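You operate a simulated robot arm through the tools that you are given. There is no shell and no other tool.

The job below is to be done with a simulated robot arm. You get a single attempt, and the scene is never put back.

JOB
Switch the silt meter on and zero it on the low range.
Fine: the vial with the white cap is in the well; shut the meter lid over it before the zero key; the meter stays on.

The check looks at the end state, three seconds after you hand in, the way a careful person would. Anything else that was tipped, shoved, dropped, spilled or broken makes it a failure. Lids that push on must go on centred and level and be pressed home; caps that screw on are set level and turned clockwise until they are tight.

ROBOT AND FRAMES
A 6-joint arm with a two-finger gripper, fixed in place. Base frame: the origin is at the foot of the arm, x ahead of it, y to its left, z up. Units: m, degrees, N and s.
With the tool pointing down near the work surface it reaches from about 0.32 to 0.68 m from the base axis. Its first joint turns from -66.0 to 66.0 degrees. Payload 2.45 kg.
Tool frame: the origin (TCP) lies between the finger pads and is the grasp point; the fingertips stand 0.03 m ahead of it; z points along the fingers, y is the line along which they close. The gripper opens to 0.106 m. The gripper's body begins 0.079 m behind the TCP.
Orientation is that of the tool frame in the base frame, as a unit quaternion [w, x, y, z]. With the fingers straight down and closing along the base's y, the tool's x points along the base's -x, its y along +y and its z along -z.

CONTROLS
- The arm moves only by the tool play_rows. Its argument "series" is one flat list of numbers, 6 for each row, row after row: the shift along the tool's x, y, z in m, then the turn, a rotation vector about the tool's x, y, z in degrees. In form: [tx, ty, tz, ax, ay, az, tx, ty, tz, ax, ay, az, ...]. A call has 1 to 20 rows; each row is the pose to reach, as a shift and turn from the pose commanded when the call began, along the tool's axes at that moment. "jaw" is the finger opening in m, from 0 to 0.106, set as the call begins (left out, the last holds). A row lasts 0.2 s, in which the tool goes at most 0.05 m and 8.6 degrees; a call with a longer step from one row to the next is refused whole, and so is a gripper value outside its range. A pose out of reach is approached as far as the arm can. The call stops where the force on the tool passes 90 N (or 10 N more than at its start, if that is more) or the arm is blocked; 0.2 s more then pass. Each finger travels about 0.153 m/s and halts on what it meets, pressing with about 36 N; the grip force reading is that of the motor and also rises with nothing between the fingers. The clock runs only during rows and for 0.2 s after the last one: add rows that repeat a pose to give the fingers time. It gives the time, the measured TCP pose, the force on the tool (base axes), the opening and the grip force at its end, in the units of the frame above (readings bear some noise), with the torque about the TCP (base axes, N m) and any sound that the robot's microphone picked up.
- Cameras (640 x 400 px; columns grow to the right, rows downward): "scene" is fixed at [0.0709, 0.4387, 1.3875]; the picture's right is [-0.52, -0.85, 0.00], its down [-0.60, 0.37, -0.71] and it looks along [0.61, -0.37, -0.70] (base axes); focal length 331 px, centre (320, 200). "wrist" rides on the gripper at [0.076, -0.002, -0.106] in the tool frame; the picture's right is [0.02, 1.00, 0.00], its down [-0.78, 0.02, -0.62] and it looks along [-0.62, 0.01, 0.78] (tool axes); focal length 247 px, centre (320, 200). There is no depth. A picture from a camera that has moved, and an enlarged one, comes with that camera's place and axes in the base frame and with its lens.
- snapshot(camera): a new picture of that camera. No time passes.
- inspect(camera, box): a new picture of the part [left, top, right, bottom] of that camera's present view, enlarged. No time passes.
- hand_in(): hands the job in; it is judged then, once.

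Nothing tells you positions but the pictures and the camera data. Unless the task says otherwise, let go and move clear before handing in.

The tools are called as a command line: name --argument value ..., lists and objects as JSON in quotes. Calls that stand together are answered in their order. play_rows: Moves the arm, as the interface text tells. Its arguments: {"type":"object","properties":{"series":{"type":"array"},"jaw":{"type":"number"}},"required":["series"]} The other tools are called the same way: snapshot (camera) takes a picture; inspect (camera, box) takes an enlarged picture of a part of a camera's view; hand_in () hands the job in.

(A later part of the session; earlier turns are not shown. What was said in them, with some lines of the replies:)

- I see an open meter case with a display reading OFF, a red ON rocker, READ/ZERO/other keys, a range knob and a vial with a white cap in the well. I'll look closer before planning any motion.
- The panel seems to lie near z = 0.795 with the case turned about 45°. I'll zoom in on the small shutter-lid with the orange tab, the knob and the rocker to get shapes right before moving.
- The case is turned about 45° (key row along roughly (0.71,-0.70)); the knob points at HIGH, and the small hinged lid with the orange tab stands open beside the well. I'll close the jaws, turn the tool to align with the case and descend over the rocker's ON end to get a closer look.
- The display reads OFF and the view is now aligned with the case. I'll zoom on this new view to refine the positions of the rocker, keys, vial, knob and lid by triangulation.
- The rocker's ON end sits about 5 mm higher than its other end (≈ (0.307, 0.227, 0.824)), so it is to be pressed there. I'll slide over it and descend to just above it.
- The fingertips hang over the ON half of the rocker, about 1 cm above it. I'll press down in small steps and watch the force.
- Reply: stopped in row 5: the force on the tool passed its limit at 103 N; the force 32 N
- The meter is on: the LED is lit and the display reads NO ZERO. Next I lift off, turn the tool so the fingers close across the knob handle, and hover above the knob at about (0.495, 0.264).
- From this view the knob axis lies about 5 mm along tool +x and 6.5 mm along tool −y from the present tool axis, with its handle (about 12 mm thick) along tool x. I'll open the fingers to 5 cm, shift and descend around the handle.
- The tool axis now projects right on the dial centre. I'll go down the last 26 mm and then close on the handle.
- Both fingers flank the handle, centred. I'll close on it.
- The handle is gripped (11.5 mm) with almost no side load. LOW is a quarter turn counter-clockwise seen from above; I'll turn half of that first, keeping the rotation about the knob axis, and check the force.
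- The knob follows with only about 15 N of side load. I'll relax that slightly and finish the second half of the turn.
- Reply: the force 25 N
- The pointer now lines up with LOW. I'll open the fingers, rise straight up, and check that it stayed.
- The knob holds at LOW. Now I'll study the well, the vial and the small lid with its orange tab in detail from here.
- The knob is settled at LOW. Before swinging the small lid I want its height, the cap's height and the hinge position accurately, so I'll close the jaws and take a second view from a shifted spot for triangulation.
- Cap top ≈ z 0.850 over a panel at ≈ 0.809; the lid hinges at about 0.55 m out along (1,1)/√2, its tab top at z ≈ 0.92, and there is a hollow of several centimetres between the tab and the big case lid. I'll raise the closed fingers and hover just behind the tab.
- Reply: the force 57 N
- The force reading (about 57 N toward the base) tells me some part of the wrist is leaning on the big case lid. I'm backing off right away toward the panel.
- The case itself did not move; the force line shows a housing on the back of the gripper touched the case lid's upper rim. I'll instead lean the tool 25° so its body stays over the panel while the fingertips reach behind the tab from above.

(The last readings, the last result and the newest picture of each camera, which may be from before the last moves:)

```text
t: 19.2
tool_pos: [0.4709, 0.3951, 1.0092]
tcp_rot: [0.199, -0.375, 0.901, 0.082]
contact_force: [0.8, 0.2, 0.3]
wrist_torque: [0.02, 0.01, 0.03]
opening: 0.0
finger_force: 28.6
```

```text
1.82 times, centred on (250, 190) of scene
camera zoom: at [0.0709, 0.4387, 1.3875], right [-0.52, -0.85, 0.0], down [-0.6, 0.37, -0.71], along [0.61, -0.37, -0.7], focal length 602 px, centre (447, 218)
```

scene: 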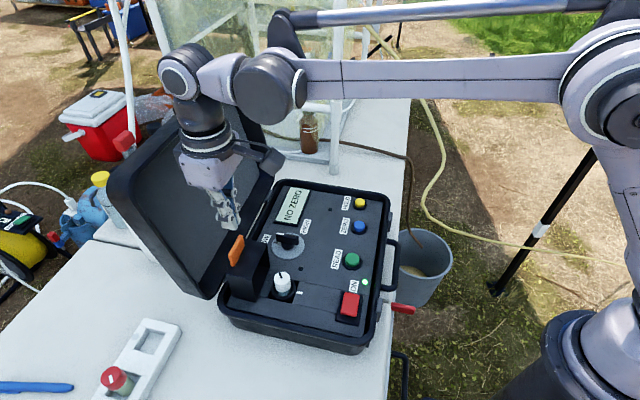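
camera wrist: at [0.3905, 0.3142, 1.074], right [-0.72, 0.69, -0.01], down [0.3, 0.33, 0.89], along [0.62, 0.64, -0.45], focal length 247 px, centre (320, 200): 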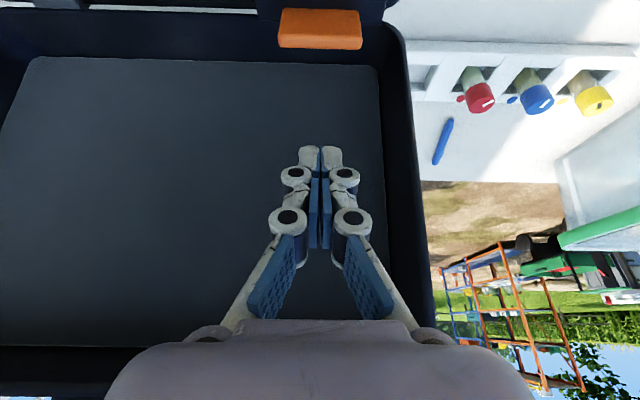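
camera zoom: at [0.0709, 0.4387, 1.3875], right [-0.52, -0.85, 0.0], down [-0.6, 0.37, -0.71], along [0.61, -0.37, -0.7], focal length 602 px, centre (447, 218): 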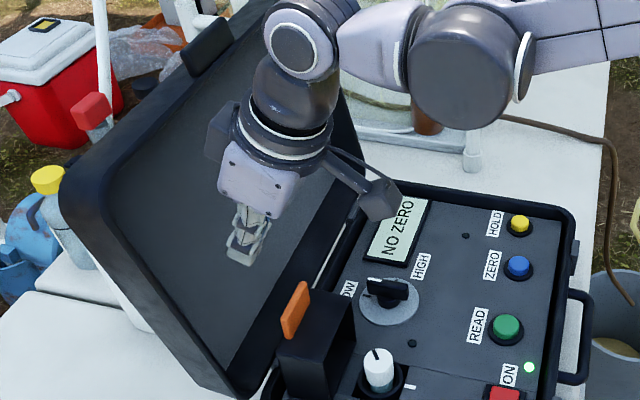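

Leaning works with no contact, and the tool is centred on the tab (same column in the wrist view). I'll lower the fingertips about 7 cm behind the tab.

play_rows --series '[0.0101, 0, 0.0218, 0, 0, 0, 0.0203, 0, 0.0435, 0, 0, 0, 0.026, 0, 0.0558, 0, 0, 0, 0.0304, 0, 0.0653, 0, 0, 0]'

snapshot --camera "wrist"

inspect --camera "scene" --box '[180, 160, 310, 310]'

```text
t: 20.2
tool_pos: [0.4706, 0.3956, 0.9381]
tcp_rot: [0.2, -0.375, 0.902, 0.082]
contact_force: [0.8, 0.0, 0.0]
wrist_torque: [-0.06, 0.02, 0.0]
opening: 0.0002
finger_force: 28.2
```

```text
taken
camera wrist: at [0.3898, 0.3141, 1.0024], right [-0.72, 0.69, -0.01], down [0.3, 0.33, 0.89], along [0.62, 0.64, -0.45], focal length 247 px, centre (320, 200)
```

wrist: 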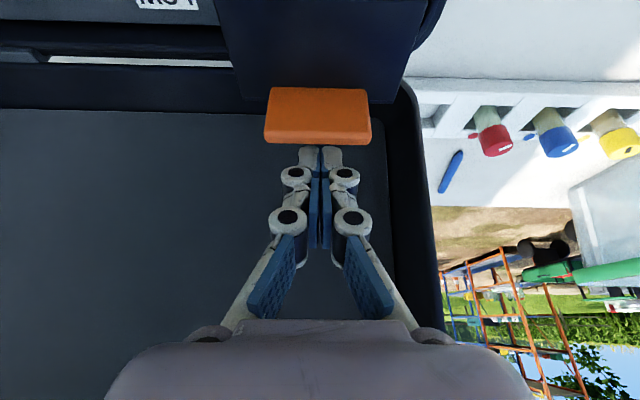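

```text
2.67 times, centred on (245, 235) of scene
camera zoom: at [0.0709, 0.4387, 1.3875], right [-0.52, -0.85, 0.0], down [-0.6, 0.37, -0.71], along [0.61, -0.37, -0.7], focal length 883 px, centre (520, 107)
```

zoom: 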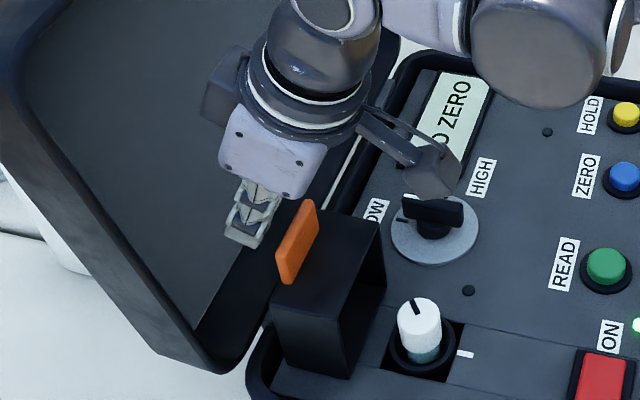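

The fingertips hang about 1.5 cm below the tab's top edge, just behind it, with no contact. I'll draw them gently toward the well to start tipping the lid.

play_rows --series '[0.0063, 0, -0.003, 0, 0, 0, 0.0127, 0, -0.0059, 0, 0, 0, 0.0181, 0, -0.0085, 0, 0, 0, 0.0236, 0, -0.011, 0, 0, 0, 0.0272, 0, -0.0127, 0, 0, 0]'

snapshot --camera "wrist"

inspect --camera "scene" --box '[180, 160, 310, 310]'

```text
t: 21.4
tool_pos: [0.4503, 0.3737, 0.9376]
tcp_rot: [0.2, -0.375, 0.901, 0.083]
contact_force: [0.1, 0.9, 0.1]
wrist_torque: [0.02, -0.02, -0.01]
opening: 0.0
finger_force: 28.4
```

```text
taken
camera wrist: at [0.3692, 0.2926, 1.0021], right [-0.72, 0.69, -0.01], down [0.3, 0.33, 0.89], along [0.62, 0.64, -0.45], focal length 247 px, centre (320, 200)
```

wrist: 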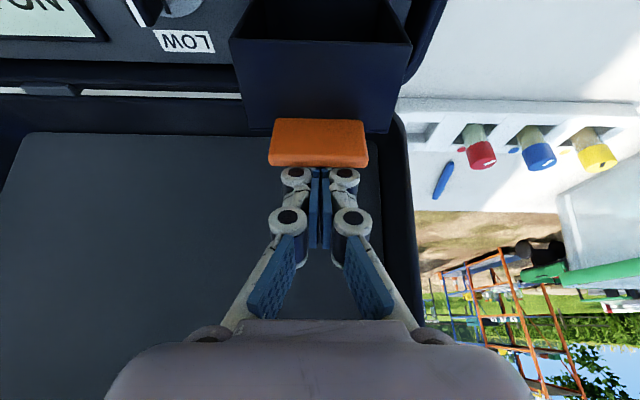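

```text
2.67 times, centred on (245, 235) of scene
camera zoom: at [0.0709, 0.4387, 1.3875], right [-0.52, -0.85, 0.0], down [-0.6, 0.37, -0.71], along [0.61, -0.37, -0.7], focal length 883 px, centre (520, 107)
```

zoom: 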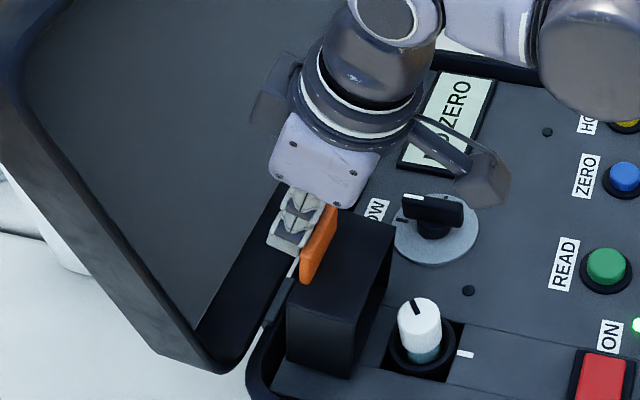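

The lid is tipping with hardly any force. I'll keep going in the same direction.

play_rows --series '[0.0063, 0, -0.003, 0, 0, 0, 0.0127, 0, -0.0059, 0, 0, 0, 0.0181, 0, -0.0085, 0, 0, 0, 0.0236, 0, -0.011, 0, 0, 0, 0.0272, 0, -0.0127, 0, 0, 0]'

snapshot --camera "wrist"

inspect --camera "scene" --box '[180, 160, 310, 310]'

```text
t: 22.6
tool_pos: [0.429, 0.352, 0.9387]
tcp_rot: [0.201, -0.375, 0.901, 0.082]
contact_force: [0.8, 0.2, 0.5]
wrist_torque: [-0.02, -0.04, 0.07]
opening: 0.0001
finger_force: 28.4
```

```text
taken
camera wrist: at [0.3482, 0.2711, 1.0024], right [-0.72, 0.69, -0.01], down [0.3, 0.33, 0.89], along [0.62, 0.64, -0.45], focal length 247 px, centre (320, 200)
```

wrist: 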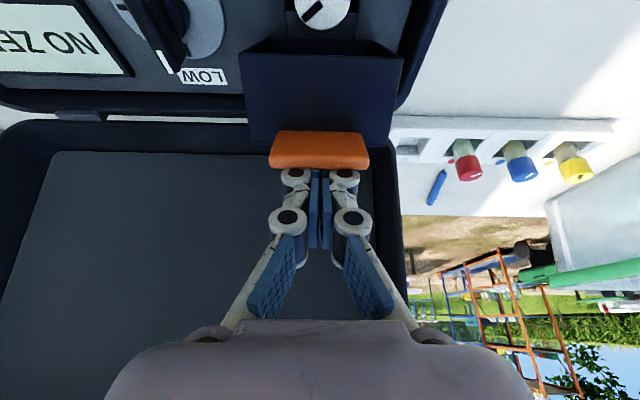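

```text
2.67 times, centred on (245, 235) of scene
camera zoom: at [0.0709, 0.4387, 1.3875], right [-0.52, -0.85, 0.0], down [-0.6, 0.37, -0.71], along [0.61, -0.37, -0.7], focal length 883 px, centre (520, 107)
```

zoom: 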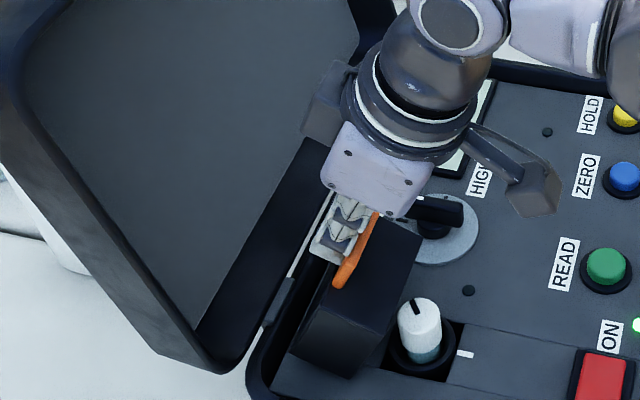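

The lid is at roughly 25° now. I'll follow the arc round the hinge to about 45° and look again.

play_rows --series '[0.0035, 0, -0.0027, 0, 0, 0, 0.0069, 0, -0.0054, 0, 0, 0, 0.0105, 0, -0.0077, 0, 0, 0, 0.0141, 0, -0.0099, 0, 0, 0, 0.0182, 0, -0.0118, 0, 0, 0, 0.0223, 0, -0.0137, 0, 0, 0, 0.0263, 0, -0.0148, 0, 0, 0, 0.0302, 0, -0.0158, 0, 0, 0]'

snapshot --camera "wrist"

inspect --camera "scene" --box '[180, 160, 310, 310]'

```text
t: 24.4
tool_pos: [0.4045, 0.3286, 0.9392]
tcp_rot: [0.2, -0.375, 0.901, 0.082]
contact_force: [-0.2, 0.2, 0.1]
wrist_torque: [0.04, 0.01, -0.04]
opening: 0.0
finger_force: 28.3
```

```text
taken
camera wrist: at [0.3244, 0.2471, 1.0035], right [-0.72, 0.69, -0.01], down [0.3, 0.33, 0.89], along [0.62, 0.64, -0.45], focal length 247 px, centre (320, 200)
```

wrist: 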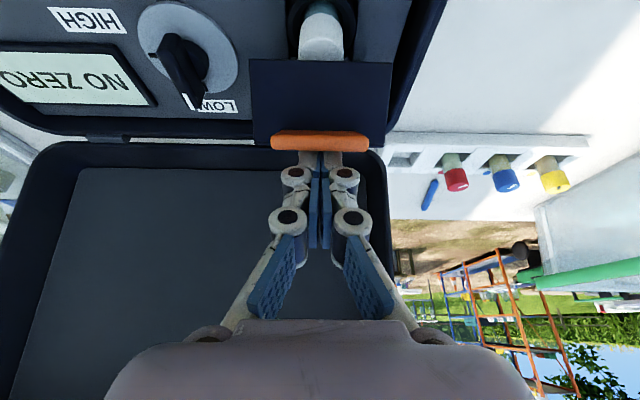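

```text
2.67 times, centred on (245, 235) of scene
camera zoom: at [0.0709, 0.4387, 1.3875], right [-0.52, -0.85, 0.0], down [-0.6, 0.37, -0.71], along [0.61, -0.37, -0.7], focal length 883 px, centre (520, 107)
```

zoom: 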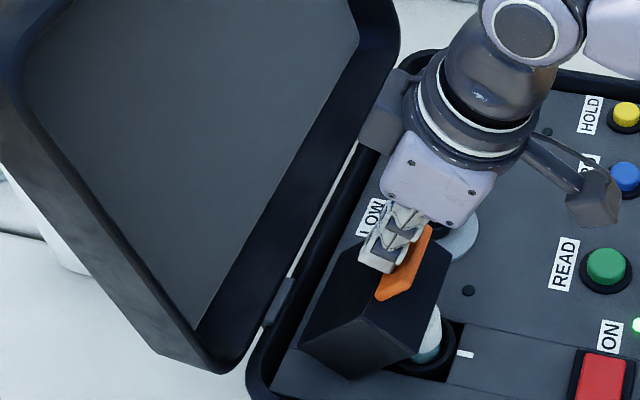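

At about 45° the lid follows the finger obediently. I'll continue along the arc to roughly 70°.

play_rows --series '[0.0044, 0, -0.0004, 0, 0, 0, 0.0087, 0, -0.0008, 0, 0, 0, 0.013, 0, -0.0009, 0, 0, 0, 0.0172, 0, -0.0009, 0, 0, 0, 0.0217, 0, -0.0005, 0, 0, 0, 0.0261, 0, 0, 0, 0, 0, 0.0304, 0, 0.0005, 0, 0, 0, 0.0347, 0, 0.0011, 0, 0, 0, 0.0388, 0, 0.0022, 0, 0, 0, 0.043, 0, 0.0035, 0, 0, 0]'

snapshot --camera "wrist"

inspect --camera "scene" --box '[180, 160, 330, 320]'

```text
t: 26.6
tool_pos: [0.378, 0.3017, 0.9176]
tcp_rot: [0.2, -0.374, 0.902, 0.083]
contact_force: [0.1, -0.6, -0.3]
wrist_torque: [0.02, 0.0, 0.03]
opening: 0.0
finger_force: 28.5
```

```text
taken
camera wrist: at [0.2977, 0.2206, 0.9821], right [-0.72, 0.69, -0.01], down [0.3, 0.33, 0.89], along [0.62, 0.64, -0.45], focal length 247 px, centre (320, 200)
```

wrist: 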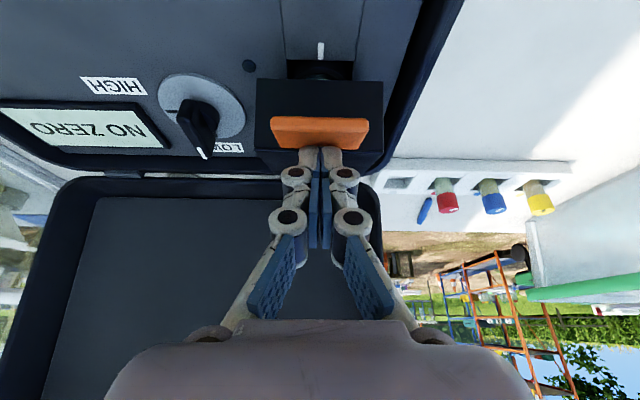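

```text
2.50 times, centred on (255, 240) of scene
camera zoom: at [0.0709, 0.4387, 1.3875], right [-0.52, -0.85, 0.0], down [-0.6, 0.37, -0.71], along [0.61, -0.37, -0.7], focal length 828 px, centre (482, 100)
```

zoom: 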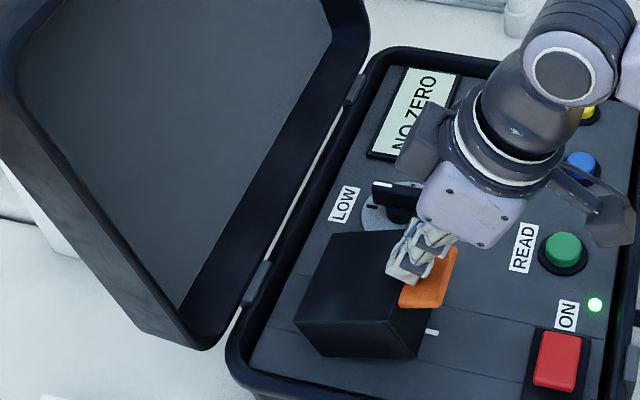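

The box now hides the vial and seems close to shut. I'll go on slowly down the arc and watch for contact.

play_rows --series '[0.0041, 0, 0.0013, 0, 0, 0, 0.0082, 0, 0.0027, 0, 0, 0, 0.0122, 0, 0.0045, 0, 0, 0, 0.0162, 0, 0.0063, 0, 0, 0, 0.02, 0, 0.0085, 0, 0, 0]'

snapshot --camera "wrist"

inspect --camera "scene" --box '[210, 200, 330, 320]'

```text
t: 27.8
tool_pos: [0.3686, 0.2902, 0.9021]
tcp_rot: [0.2, -0.375, 0.901, 0.082]
contact_force: [0.5, -0.4, 0.3]
wrist_torque: [0.03, -0.01, -0.01]
opening: 0.0
finger_force: 28.4
```

```text
taken
camera wrist: at [0.2873, 0.2104, 0.9662], right [-0.72, 0.69, -0.01], down [0.3, 0.33, 0.89], along [0.62, 0.64, -0.45], focal length 247 px, centre (320, 200)
```

wrist: 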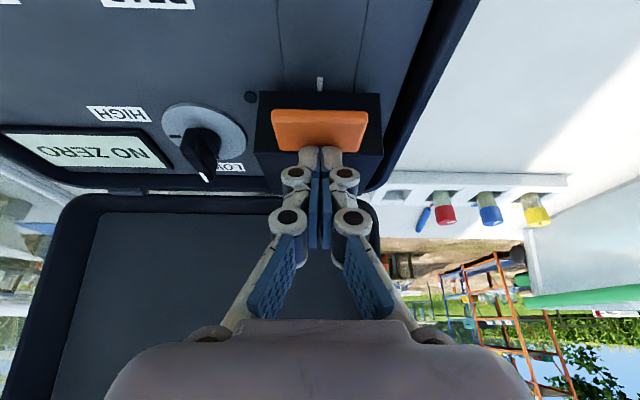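

```text
3.33 times, centred on (270, 260) of scene
camera zoom: at [0.0709, 0.4387, 1.3875], right [-0.52, -0.85, 0.0], down [-0.6, 0.37, -0.71], along [0.61, -0.37, -0.7], focal length 1104 px, centre (487, 0)
```

zoom: 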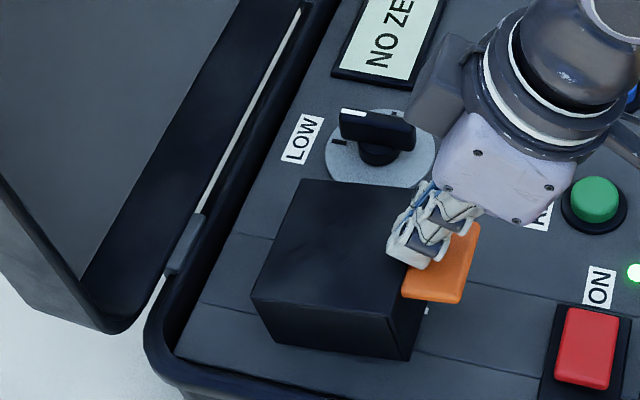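

play_rows --series '[0.0028, 0, 0.0017, 0, 0, 0, 0.0055, 0, 0.0035, 0, 0, 0, 0.0082, 0, 0.0053, 0, 0, 0, 0.011, 0, 0.0071, 0, 0, 0]'

inspect --camera "scene" --box '[210, 200, 330, 320]'

inspect --camera "wrist" --box '[220, 40, 420, 220]'

```text
t: 28.8
tool_pos: [0.3632, 0.2866, 0.8905]
tcp_rot: [0.2, -0.375, 0.901, 0.083]
contact_force: [1.1, 0.5, 0.0]
wrist_torque: [-0.04, -0.01, 0.01]
opening: 0.0001
finger_force: 28.3
```

```text
3.33 times, centred on (270, 260) of scene
camera zoom: at [0.0709, 0.4387, 1.3875], right [-0.52, -0.85, 0.0], down [-0.6, 0.37, -0.71], along [0.61, -0.37, -0.7], focal length 1104 px, centre (487, 0)
```

zoom: 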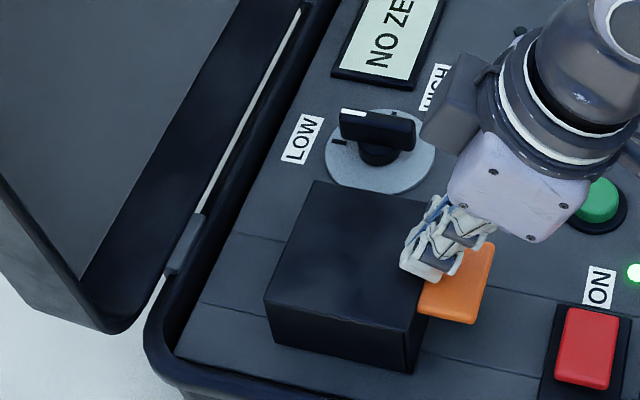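

```text
2.22 times, centred on (320, 130) of wrist
camera zoom: at [0.2827, 0.2054, 0.955], right [-0.72, 0.69, -0.01], down [0.3, 0.33, 0.89], along [0.62, 0.64, -0.45], focal length 549 px, centre (320, 356)
```

zoom: 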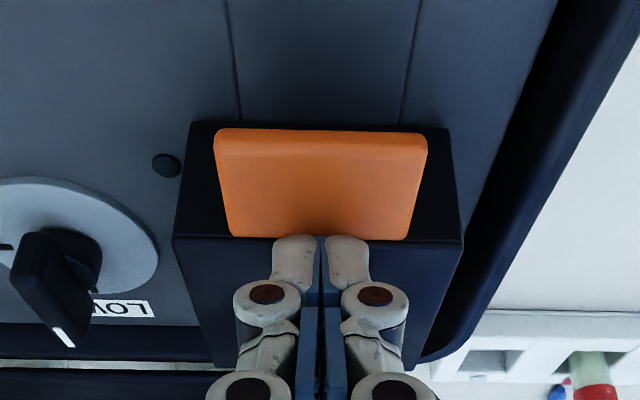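

play_rows --series '[0.0004, 0, 0.0009, 0, 0, 0, 0.0008, 0, 0.0018, 0, 0, 0, 0.0013, 0, 0.0027, 0, 0, 0]'

inspect --camera "scene" --box '[210, 200, 330, 320]'

```text
t: 29.6
tool_pos: [0.363, 0.2866, 0.8869]
tcp_rot: [0.2, -0.375, 0.902, 0.082]
contact_force: [-0.8, -0.3, 2.0]
wrist_torque: [-0.01, 0.04, 0.03]
opening: 0.0059
finger_force: 28.6
```

```text
3.33 times, centred on (270, 260) of scene
camera zoom: at [0.0708, 0.4387, 1.3875], right [-0.52, -0.85, 0.0], down [-0.6, 0.37, -0.71], along [0.61, -0.37, -0.7], focal length 1104 px, centre (487, 0)
```

zoom: 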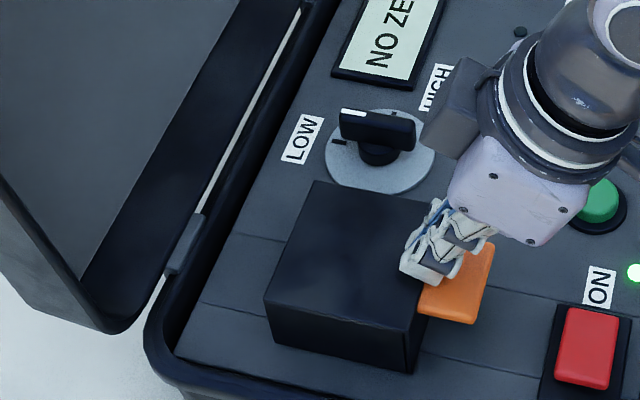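

The box stopped lowering and its rim looks parallel to the panel; a finger just brushed it. I'll lift off, bring the tool upright above the box and check the lid from both cameras.

play_rows --series '[-0.0085, 0, -0.018, 0, 0, 0, -0.0169, 0, -0.0363, 0, 0, 0, -0.03, 0, -0.043, 0, 8.3, 0, -0.042, 0, -0.05, 0, 16.6, 0, -0.0541, 0, -0.0554, 0, 25, 0, -0.0541, 0, -0.0554, 0, 25, 0]' --jaw 0

snapshot --camera "wrist"

inspect --camera "scene" --box '[210, 180, 390, 340]'

```text
t: 31.0
tool_pos: [0.3822, 0.3056, 0.9597]
tcp_rot: [-0.001, -0.384, 0.924, -0.001]
contact_force: [-0.2, -1.1, 0.8]
wrist_torque: [0.01, 0.0, 0.01]
opening: 0.0001
finger_force: 28.9
```

```text
taken
camera wrist: at [0.3274, 0.2504, 1.0677], right [-0.72, 0.69, 0.0], down [0.54, 0.57, 0.62], along [0.43, 0.45, -0.78], focal length 247 px, centre (320, 200)
```

wrist: 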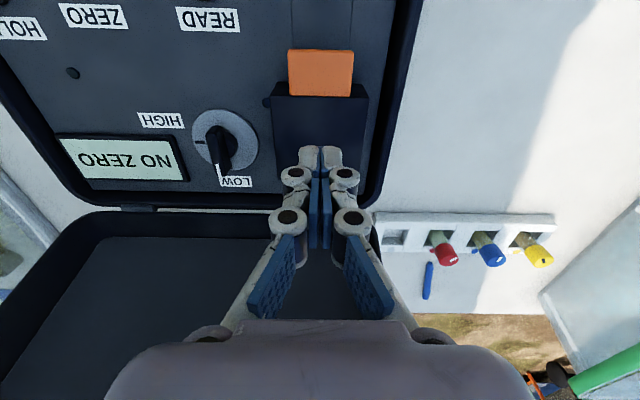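

```text
2.50 times, centred on (300, 260) of scene
camera zoom: at [0.0709, 0.4387, 1.3875], right [-0.52, -0.85, 0.0], down [-0.6, 0.37, -0.71], along [0.61, -0.37, -0.7], focal length 828 px, centre (370, 50)
```

zoom: 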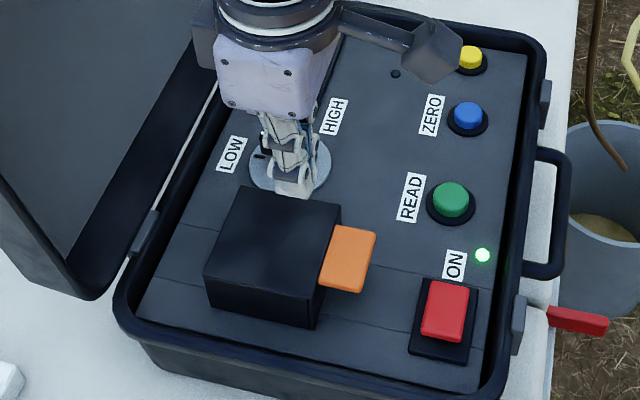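

The lid lies flat over the well with its tab level. I'll press its free end gently from above to make sure it is fully home.

play_rows --series '[0, 0, 0.03, 0, 0, 0, 0, 0, 0.055, 0, 0, 0, 0, 0, 0.06, 0, 0, 0, 0, 0, 0.062, 0, 0, 0, 0, 0, 0.064, 0, 0, 0]'

```text
t: 32.2
tool_pos: [0.3812, 0.3044, 0.8966]
tcp_rot: [0.001, -0.384, 0.923, -0.001]
contact_force: [0.0, -0.4, -0.3]
wrist_torque: [0.03, 0.05, -0.01]
opening: 0.0
finger_force: 28.7
```

play_rows --series '[0, 0, 0.001, 0, 0, 0, 0, 0, 0.002, 0, 0, 0, 0, 0, 0.003, 0, 0, 0]'

inspect --camera "scene" --box '[210, 200, 330, 320]'

```text
t: 33.0
tool_pos: [0.3811, 0.3051, 0.8932]
tcp_rot: [0.0, -0.383, 0.924, -0.001]
contact_force: [0.2, -0.3, -0.2]
wrist_torque: [0.0, 0.0, 0.0]
opening: 0.0
finger_force: 28.8
```

```text
3.33 times, centred on (270, 260) of scene
camera zoom: at [0.0709, 0.4387, 1.3875], right [-0.52, -0.85, 0.0], down [-0.6, 0.37, -0.71], along [0.61, -0.37, -0.7], focal length 1104 px, centre (487, 0)
```

zoom: 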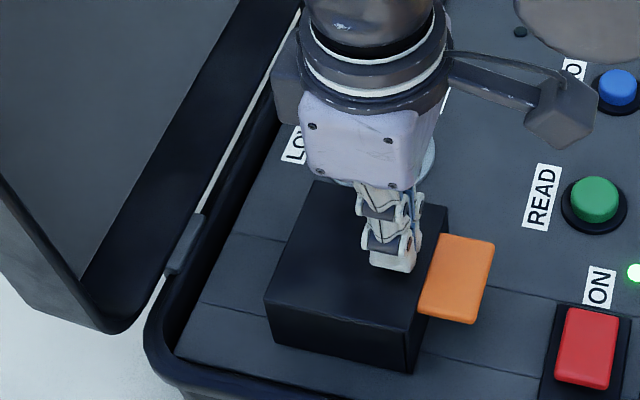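

play_rows --series '[0, 0, 0.001, 0, 0, 0, 0, 0, 0.002, 0, 0, 0]'

play_rows --series '[0, 0, 0.001, 0, 0, 0, 0, 0, 0.002, 0, 0, 0]'

```text
t: 33.6
tool_pos: [0.3809, 0.3041, 0.8913]
tcp_rot: [0.0, -0.384, 0.923, -0.002]
contact_force: [0.7, -1.0, -1.0]
wrist_torque: [0.03, 0.01, 0.0]
opening: 0.0001
finger_force: 27.9
```

```text
t: 34.2
tool_pos: [0.3814, 0.3048, 0.8884]
tcp_rot: [0.002, -0.384, 0.923, -0.001]
contact_force: [0.6, 0.3, 0.5]
wrist_torque: [-0.01, 0.0, 0.0]
opening: 0.0
finger_force: 28.5
```

play_rows --series '[0, 0, 0.001, 0, 0, 0, 0, 0, 0.002, 0, 0, 0]'

```text
t: 34.8
tool_pos: [0.381, 0.3039, 0.8881]
tcp_rot: [0.0, -0.383, 0.924, 0.0]
contact_force: [0.3, -0.2, 1.6]
wrist_torque: [-0.02, 0.04, -0.01]
opening: 0.0061
finger_force: 28.5
```

inspect --camera "wrist" --box '[220, 60, 420, 220]'

inspect --camera "scene" --box '[230, 210, 310, 300]'

```text
2.50 times, centred on (320, 140) of wrist
camera zoom: at [0.3271, 0.2503, 0.9943], right [-0.72, 0.69, 0.0], down [0.54, 0.57, 0.62], along [0.43, 0.45, -0.78], focal length 617 px, centre (320, 350)
```

zoom: 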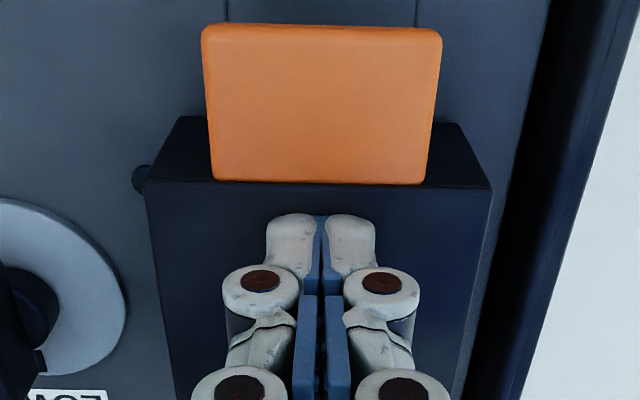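

```text
4.44 times, centred on (270, 255) of scene
camera zoom: at [0.0708, 0.4387, 1.3875], right [-0.52, -0.85, 0.0], down [-0.6, 0.37, -0.71], along [0.61, -0.37, -0.7], focal length 1472 px, centre (542, -44)
```

zoom: 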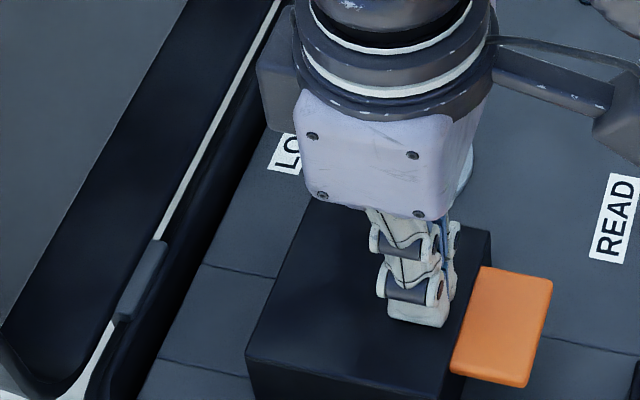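

play_rows --series '[0, 0, 0.001, 0, 0, 0, 0, 0, 0.001, 0, 0, 0]'

```text
t: 35.4
tool_pos: [0.3806, 0.305, 0.8871]
tcp_rot: [0.0, -0.385, 0.923, -0.001]
contact_force: [-1.9, -2.6, 18.8]
wrist_torque: [-0.03, 0.0, 0.01]
opening: 0.006
finger_force: 28.5
```

The lid took 19 N without moving further, so it is fully shut. Now I'll rise and travel to hover over the blue ZERO key near (0.44, 0.106).

play_rows --series '[0, 0, -0.03, 0, 0, 0, 0, 0, -0.075, 0, 0, 0, 0.0197, -0.0365, -0.08, 0, 0, 0, 0.0394, -0.073, -0.08, 0, 0, 0, 0.059, -0.1095, -0.08, 0, 0, 0, 0.0787, -0.146, -0.08, 0, 0, 0, 0.0984, -0.1825, -0.08, 0, 0, 0, 0.0984, -0.1825, -0.08, 0, 0, 0]' --jaw 0

snapshot --camera "wrist"

inspect --camera "scene" --box '[200, 160, 420, 340]'

```text
t: 37.2
tool_pos: [0.4414, 0.1059, 0.9675]
tcp_rot: [0.001, -0.384, 0.923, -0.001]
contact_force: [0.6, -0.2, -0.6]
wrist_torque: [0.02, 0.01, 0.01]
opening: 0.0
finger_force: 28.7
```

```text
taken
camera wrist: at [0.388, 0.0518, 1.0735], right [-0.72, 0.69, 0.0], down [0.54, 0.57, 0.62], along [0.43, 0.45, -0.78], focal length 247 px, centre (320, 200)
```

wrist: 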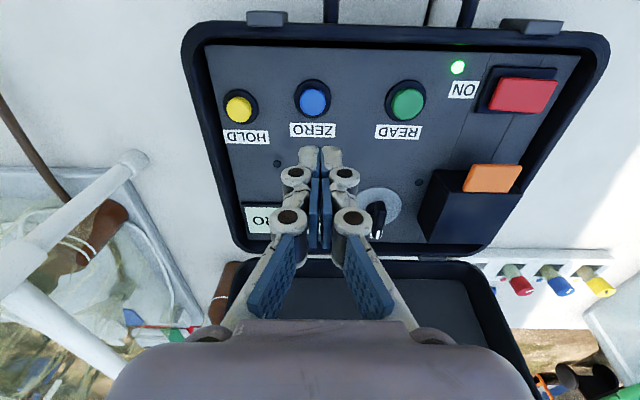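

```text
2.22 times, centred on (310, 250) of scene
camera zoom: at [0.0709, 0.4387, 1.3875], right [-0.52, -0.85, 0.0], down [-0.6, 0.37, -0.71], along [0.61, -0.37, -0.7], focal length 736 px, centre (342, 89)
```

zoom: 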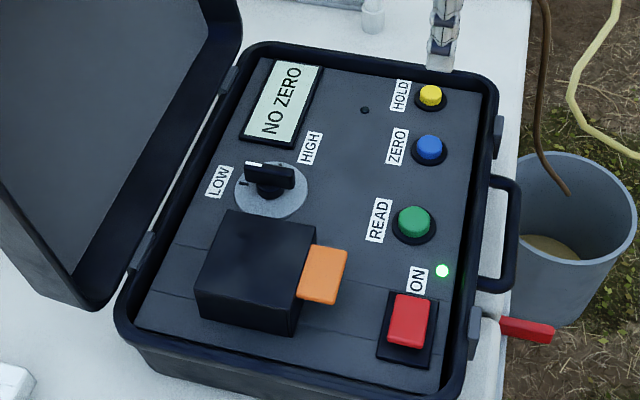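

inspect --camera "wrist" --box '[260, 60, 380, 170]'

```text
3.64 times, centred on (320, 115) of wrist
camera zoom: at [0.388, 0.0518, 1.0735], right [-0.72, 0.69, 0.0], down [0.54, 0.57, 0.62], along [0.43, 0.45, -0.78], focal length 898 px, centre (320, 509)
```

zoom: 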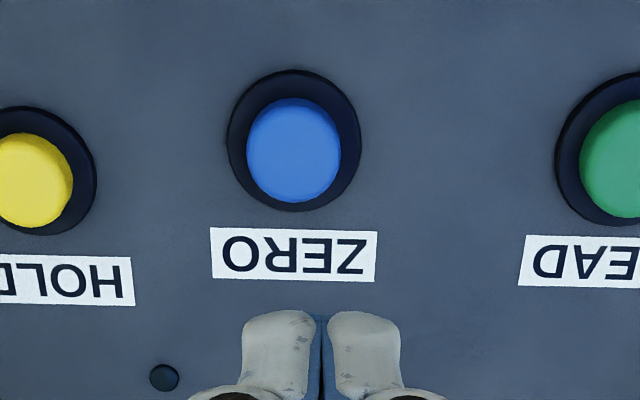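

The lid is shut and the key is 7 mm to the side of the tool axis. I'll correct that and come down to just above the ZERO key.

play_rows --series '[0, -0.0074, 0.03, 0, 0, 0, 0, -0.0074, 0.065, 0, 0, 0, 0, -0.0074, 0.085, 0, 0, 0, 0, -0.0074, 0.097, 0, 0, 0, 0, -0.0074, 0.097, 0, 0, 0]'

inspect --camera "wrist" --box '[240, 70, 400, 200]'

inspect --camera "scene" --box '[300, 170, 400, 270]'

```text
t: 38.4
tool_pos: [0.4469, 0.1002, 0.8681]
tcp_rot: [0.001, -0.384, 0.923, -0.001]
contact_force: [0.0, 0.2, -0.3]
wrist_torque: [0.01, 0.01, -0.05]
opening: 0.0
finger_force: 28.3
```

```text
3.08 times, centred on (320, 135) of wrist
camera zoom: at [0.3923, 0.0466, 0.9757], right [-0.72, 0.69, 0.0], down [0.54, 0.57, 0.62], along [0.43, 0.45, -0.78], focal length 760 px, centre (320, 400)
```

zoom: 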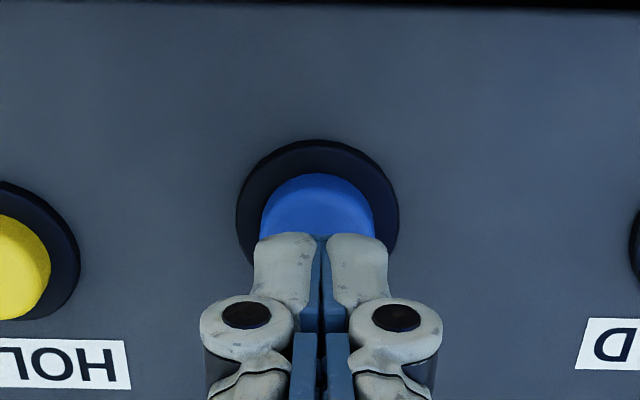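

```text
4.00 times, centred on (350, 220) of scene
camera zoom: at [0.0709, 0.4387, 1.3875], right [-0.52, -0.85, 0.0], down [-0.6, 0.37, -0.71], along [0.61, -0.37, -0.7], focal length 1325 px, centre (200, 120)
```

zoom: 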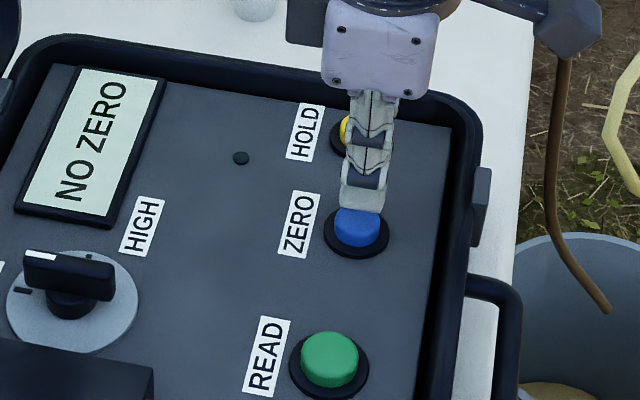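

The fingers are centred over the ZERO key, about 1 cm above. I'll ease down onto it in millimetre steps.

play_rows --series '[0, 0, 0.002, 0, 0, 0, 0, 0, 0.004, 0, 0, 0, 0, 0, 0.006, 0, 0, 0, 0, 0, 0.008, 0, 0, 0]'

play_rows --series '[0, 0, 0.001, 0, 0, 0, 0, 0, 0.002, 0, 0, 0]'

```text
t: 39.4
tool_pos: [0.4482, 0.101, 0.8616]
tcp_rot: [0.001, -0.383, 0.924, -0.001]
contact_force: [-0.4, -0.3, -0.3]
wrist_torque: [0.01, 0.0, 0.04]
opening: 0.0
finger_force: 28.6
```

```text
t: 40.0
tool_pos: [0.4462, 0.1001, 0.8608]
tcp_rot: [0.0, -0.383, 0.924, -0.001]
contact_force: [-0.5, -0.6, 0.3]
wrist_torque: [0.02, -0.01, 0.0]
opening: 0.0
finger_force: 28.7
```

play_rows --series '[0, 0, 0.001, 0, 0, 0, 0, 0, 0.002, 0, 0, 0]'

inspect --camera "scene" --box '[270, 170, 400, 270]'

```text
t: 40.6
tool_pos: [0.4457, 0.1009, 0.859]
tcp_rot: [0.0, -0.383, 0.924, -0.001]
contact_force: [0.2, 0.6, 0.0]
wrist_torque: [0.0, -0.01, 0.02]
opening: 0.0001
finger_force: 28.4
```

```text
4.00 times, centred on (335, 220) of scene
camera zoom: at [0.0709, 0.4387, 1.3875], right [-0.52, -0.85, 0.0], down [-0.6, 0.37, -0.71], along [0.61, -0.37, -0.7], focal length 1325 px, centre (260, 120)
```

zoom: 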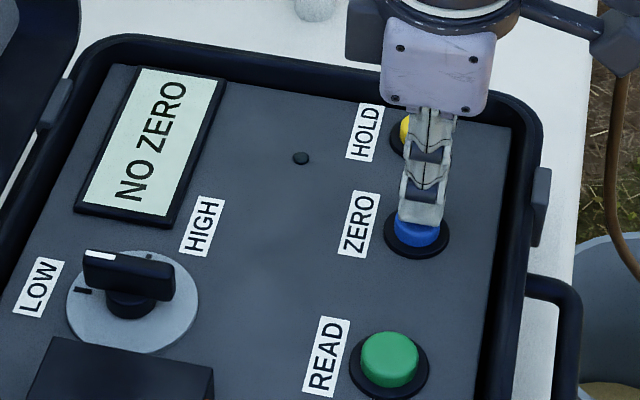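

play_rows --series '[0, 0, 0.001, 0, 0, 0, 0, 0, 0.002, 0, 0, 0]'

play_rows --series '[0, 0, 0.001, 0, 0, 0, 0, 0, 0.002, 0, 0, 0]'

inspect --camera "scene" --box '[270, 170, 400, 270]'

```text
t: 41.2
tool_pos: [0.4465, 0.1002, 0.856]
tcp_rot: [0.001, -0.383, 0.924, -0.001]
contact_force: [-0.1, 0.1, -0.4]
wrist_torque: [0.0, 0.0, -0.01]
opening: 0.0002
finger_force: 28.9
```

```text
t: 41.8
tool_pos: [0.4476, 0.1007, 0.8538]
tcp_rot: [0.0, -0.384, 0.923, -0.001]
contact_force: [0.0, -0.6, -0.4]
wrist_torque: [0.01, 0.02, -0.01]
opening: 0.0
finger_force: 28.4
```

```text
4.00 times, centred on (335, 220) of scene
camera zoom: at [0.0709, 0.4387, 1.3875], right [-0.52, -0.85, 0.0], down [-0.6, 0.37, -0.71], along [0.61, -0.37, -0.7], focal length 1325 px, centre (260, 120)
```

zoom: 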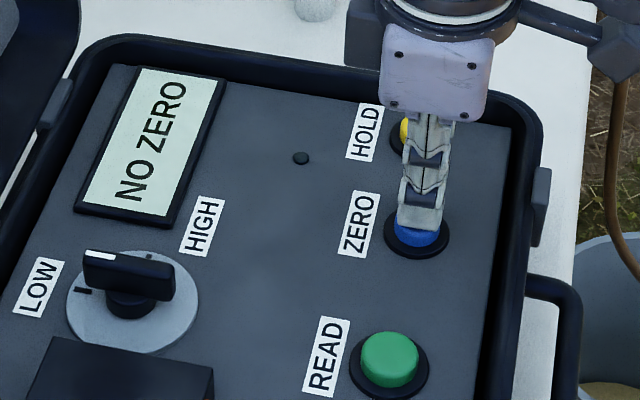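

play_rows --series '[0, 0, 0.001, 0, 0, 0, 0, 0, 0.002, 0, 0, 0]'

inspect --camera "scene" --box '[270, 170, 400, 270]'

```text
t: 42.4
tool_pos: [0.4481, 0.1009, 0.8505]
tcp_rot: [0.0, -0.383, 0.924, 0.0]
contact_force: [-0.9, -0.3, -0.3]
wrist_torque: [0.04, 0.01, 0.0]
opening: 0.006
finger_force: 28.4
```

```text
4.00 times, centred on (335, 220) of scene
camera zoom: at [0.0709, 0.4387, 1.3875], right [-0.52, -0.85, 0.0], down [-0.6, 0.37, -0.71], along [0.61, -0.37, -0.7], focal length 1325 px, centre (260, 120)
```

zoom: 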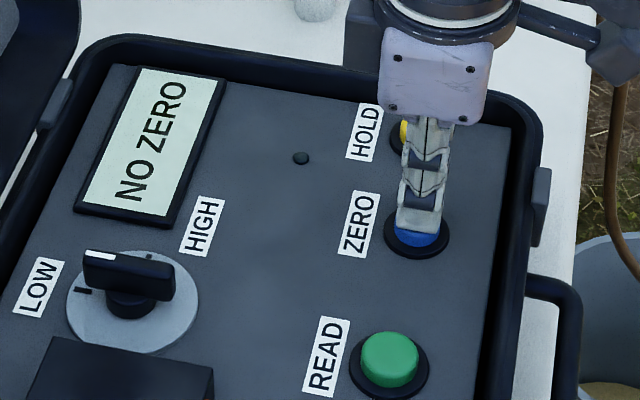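

The opening reading jumped as it did on the lid, so the fingertips have just met the key. I'll press on.

play_rows --series '[0, 0, 0.001, 0, 0, 0, 0, 0, 0.002, 0, 0, 0]'

inspect --camera "scene" --box '[270, 170, 400, 270]'

```text
t: 43.0
tool_pos: [0.4472, 0.1013, 0.8495]
tcp_rot: [0.0, -0.383, 0.924, 0.0]
contact_force: [-1.0, -0.2, 1.3]
wrist_torque: [-0.06, 0.0, 0.03]
opening: 0.006
finger_force: 28.1
```

```text
4.00 times, centred on (335, 220) of scene
camera zoom: at [0.0708, 0.4387, 1.3875], right [-0.52, -0.85, 0.0], down [-0.6, 0.37, -0.71], along [0.61, -0.37, -0.7], focal length 1325 px, centre (260, 120)
```

zoom: 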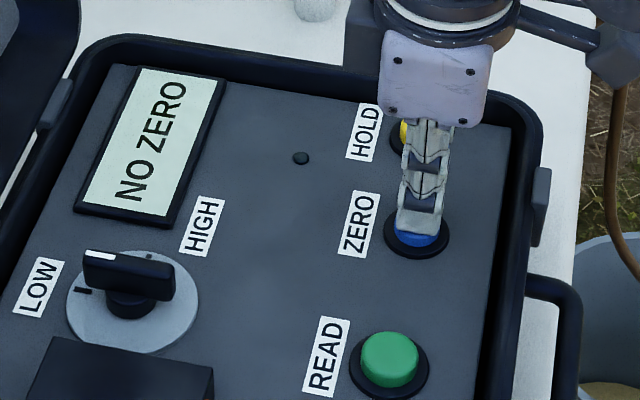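

play_rows --series '[0, 0, 0.001, 0, 0, 0, 0, 0, 0.002, 0, 0, 0]'

inspect --camera "scene" --box '[270, 170, 400, 270]'

```text
t: 43.6
tool_pos: [0.4464, 0.1005, 0.8468]
tcp_rot: [0.001, -0.384, 0.924, -0.001]
contact_force: [0.3, 0.7, 2.1]
wrist_torque: [0.03, 0.03, 0.0]
opening: 0.0062
finger_force: 28.8
heard: click
```

```text
4.00 times, centred on (335, 220) of scene
camera zoom: at [0.0708, 0.4387, 1.3875], right [-0.52, -0.85, 0.0], down [-0.6, 0.37, -0.71], along [0.61, -0.37, -0.7], focal length 1325 px, centre (260, 120)
```

zoom: 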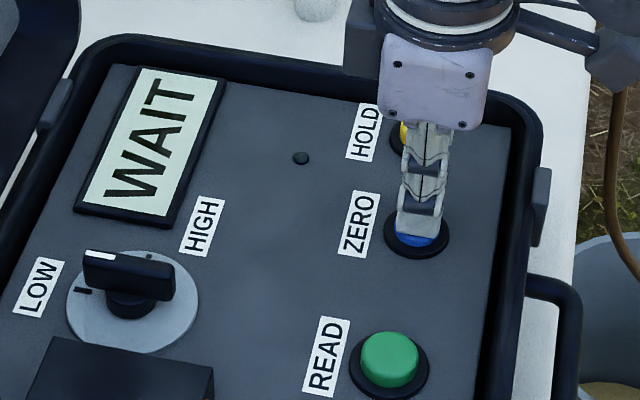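

A click was heard and the display now shows WAIT. I'll hold still briefly and watch the display.

play_rows --series '[0, 0, 0, 0, 0, 0, 0, 0, 0, 0, 0, 0, 0, 0, 0, 0, 0, 0]'

inspect --camera "scene" --box '[270, 170, 400, 270]'

```text
t: 44.4
tool_pos: [0.4457, 0.101, 0.848]
tcp_rot: [0.0, -0.384, 0.923, -0.001]
contact_force: [1.2, 0.9, 2.4]
wrist_torque: [0.02, 0.0, -0.01]
opening: 0.0059
finger_force: 28.5
```

```text
4.00 times, centred on (335, 220) of scene
camera zoom: at [0.0708, 0.4387, 1.3875], right [-0.52, -0.85, 0.0], down [-0.6, 0.37, -0.71], along [0.61, -0.37, -0.7], focal length 1325 px, centre (260, 120)
```

zoom: 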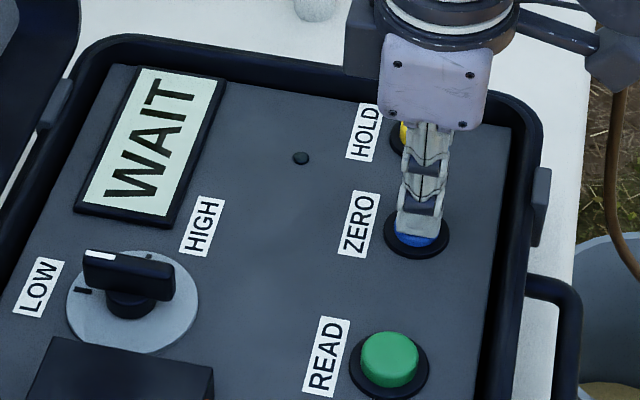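

play_rows --series '[0, 0, 0, 0, 0, 0, 0, 0, 0, 0, 0, 0, 0, 0, 0, 0, 0, 0, 0, 0, 0, 0, 0, 0, 0, 0, 0, 0, 0, 0, 0, 0, 0, 0, 0, 0]'

inspect --camera "scene" --box '[270, 170, 400, 270]'

```text
t: 45.8
tool_pos: [0.4462, 0.1021, 0.8477]
tcp_rot: [0.0, -0.383, 0.924, -0.001]
contact_force: [0.5, 0.6, 2.0]
wrist_torque: [0.01, -0.01, -0.01]
opening: 0.0058
finger_force: 28.9
```

```text
4.00 times, centred on (335, 220) of scene
camera zoom: at [0.0708, 0.4387, 1.3875], right [-0.52, -0.85, 0.0], down [-0.6, 0.37, -0.71], along [0.61, -0.37, -0.7], focal length 1325 px, centre (260, 120)
```

zoom: 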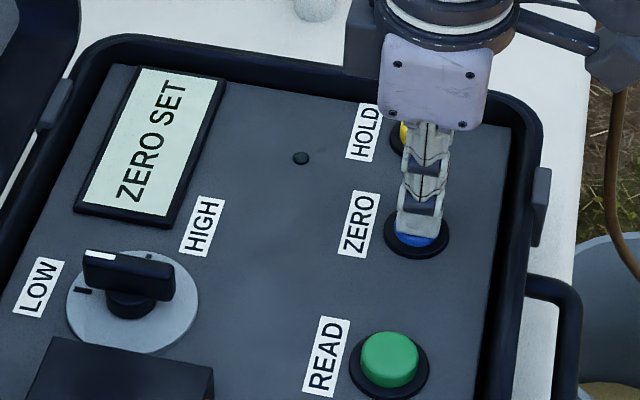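

The display reads ZERO SET. I'll lift straight off the key and move clear.

play_rows --series '[0, 0, -0.005, 0, 0, 0, 0, 0, -0.02, 0, 0, 0, 0, 0, -0.06, 0, 0, 0, 0, 0, -0.1, 0, 0, 0, 0, 0, -0.14, 0, 0, 0, 0, 0, -0.18, 0, 0, 0]'

snapshot --camera "scene"

inspect --camera "scene" --box '[200, 160, 420, 340]'

snapshot --camera "wrist"

```text
t: 47.2
tool_pos: [0.4449, 0.1, 1.0285]
tcp_rot: [0.001, -0.383, 0.924, -0.001]
contact_force: [0.5, 0.6, -0.6]
wrist_torque: [-0.01, -0.01, -0.01]
opening: 0.0
finger_force: 28.6
```

```text
taken
```

scene: 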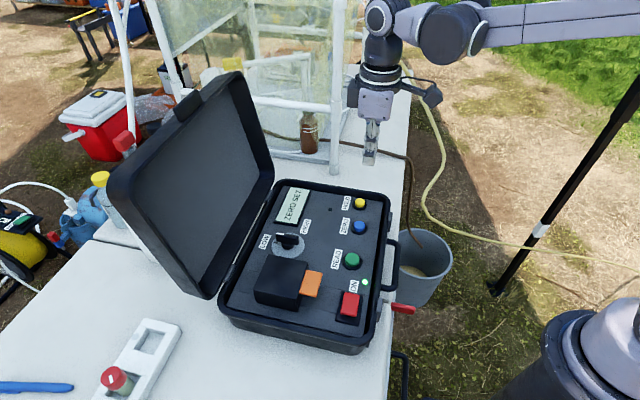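

```text
2.22 times, centred on (310, 250) of scene
camera zoom: at [0.0708, 0.4387, 1.3875], right [-0.52, -0.85, 0.0], down [-0.6, 0.37, -0.71], along [0.61, -0.37, -0.7], focal length 736 px, centre (342, 89)
```

zoom: 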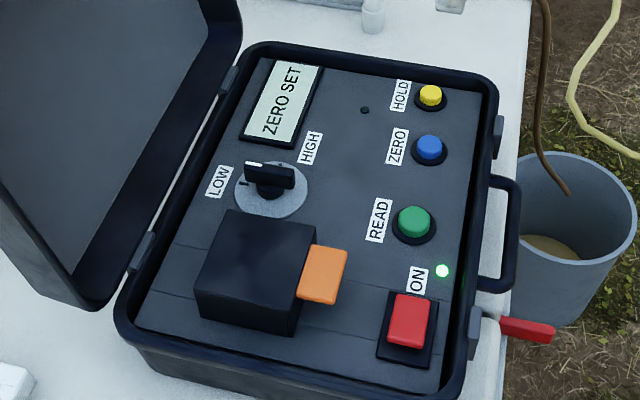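

```text
taken
camera wrist: at [0.3917, 0.0455, 1.1348], right [-0.72, 0.69, 0.0], down [0.54, 0.57, 0.62], along [0.43, 0.45, -0.78], focal length 247 px, centre (320, 200)
```

wrist: 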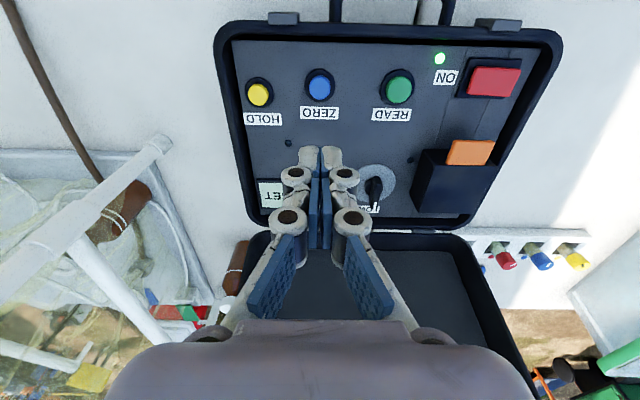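

The display holds ZERO SET with the LED lit, the knob is at LOW, the small lid lies shut over the vial, and the arm is clear with nothing else disturbed. I'm handing in.

hand_in

```text
The job is handed in.
```

The silt meter is on and zeroed on the low range. The display read ZERO SET and the power light was lit when I handed in.

- **Power:** I pressed the ON end of the red rocker; the display changed from OFF to NO ZERO.
- **Range:** the knob was on HIGH, so I turned it a quarter turn to LOW.
- **Lid:** I swung the small lid with the orange tab over the white-capped vial and pressed it with about 19 N. It did not move further.
- **Zero:** with the lid shut I pressed ZERO. It clicked, showed WAIT, then ZERO SET.

**Contact with the case lid:** while I was positioning behind the tab, the back of the gripper pushed against the large case lid with about 57 N. I backed off at once, and later pictures showed the case and its lid in the same place as before.

**Vial mark:** I left the vial as it stood. The mark on its cap does not line up with the white mark beside the well; the job did not ask for that.
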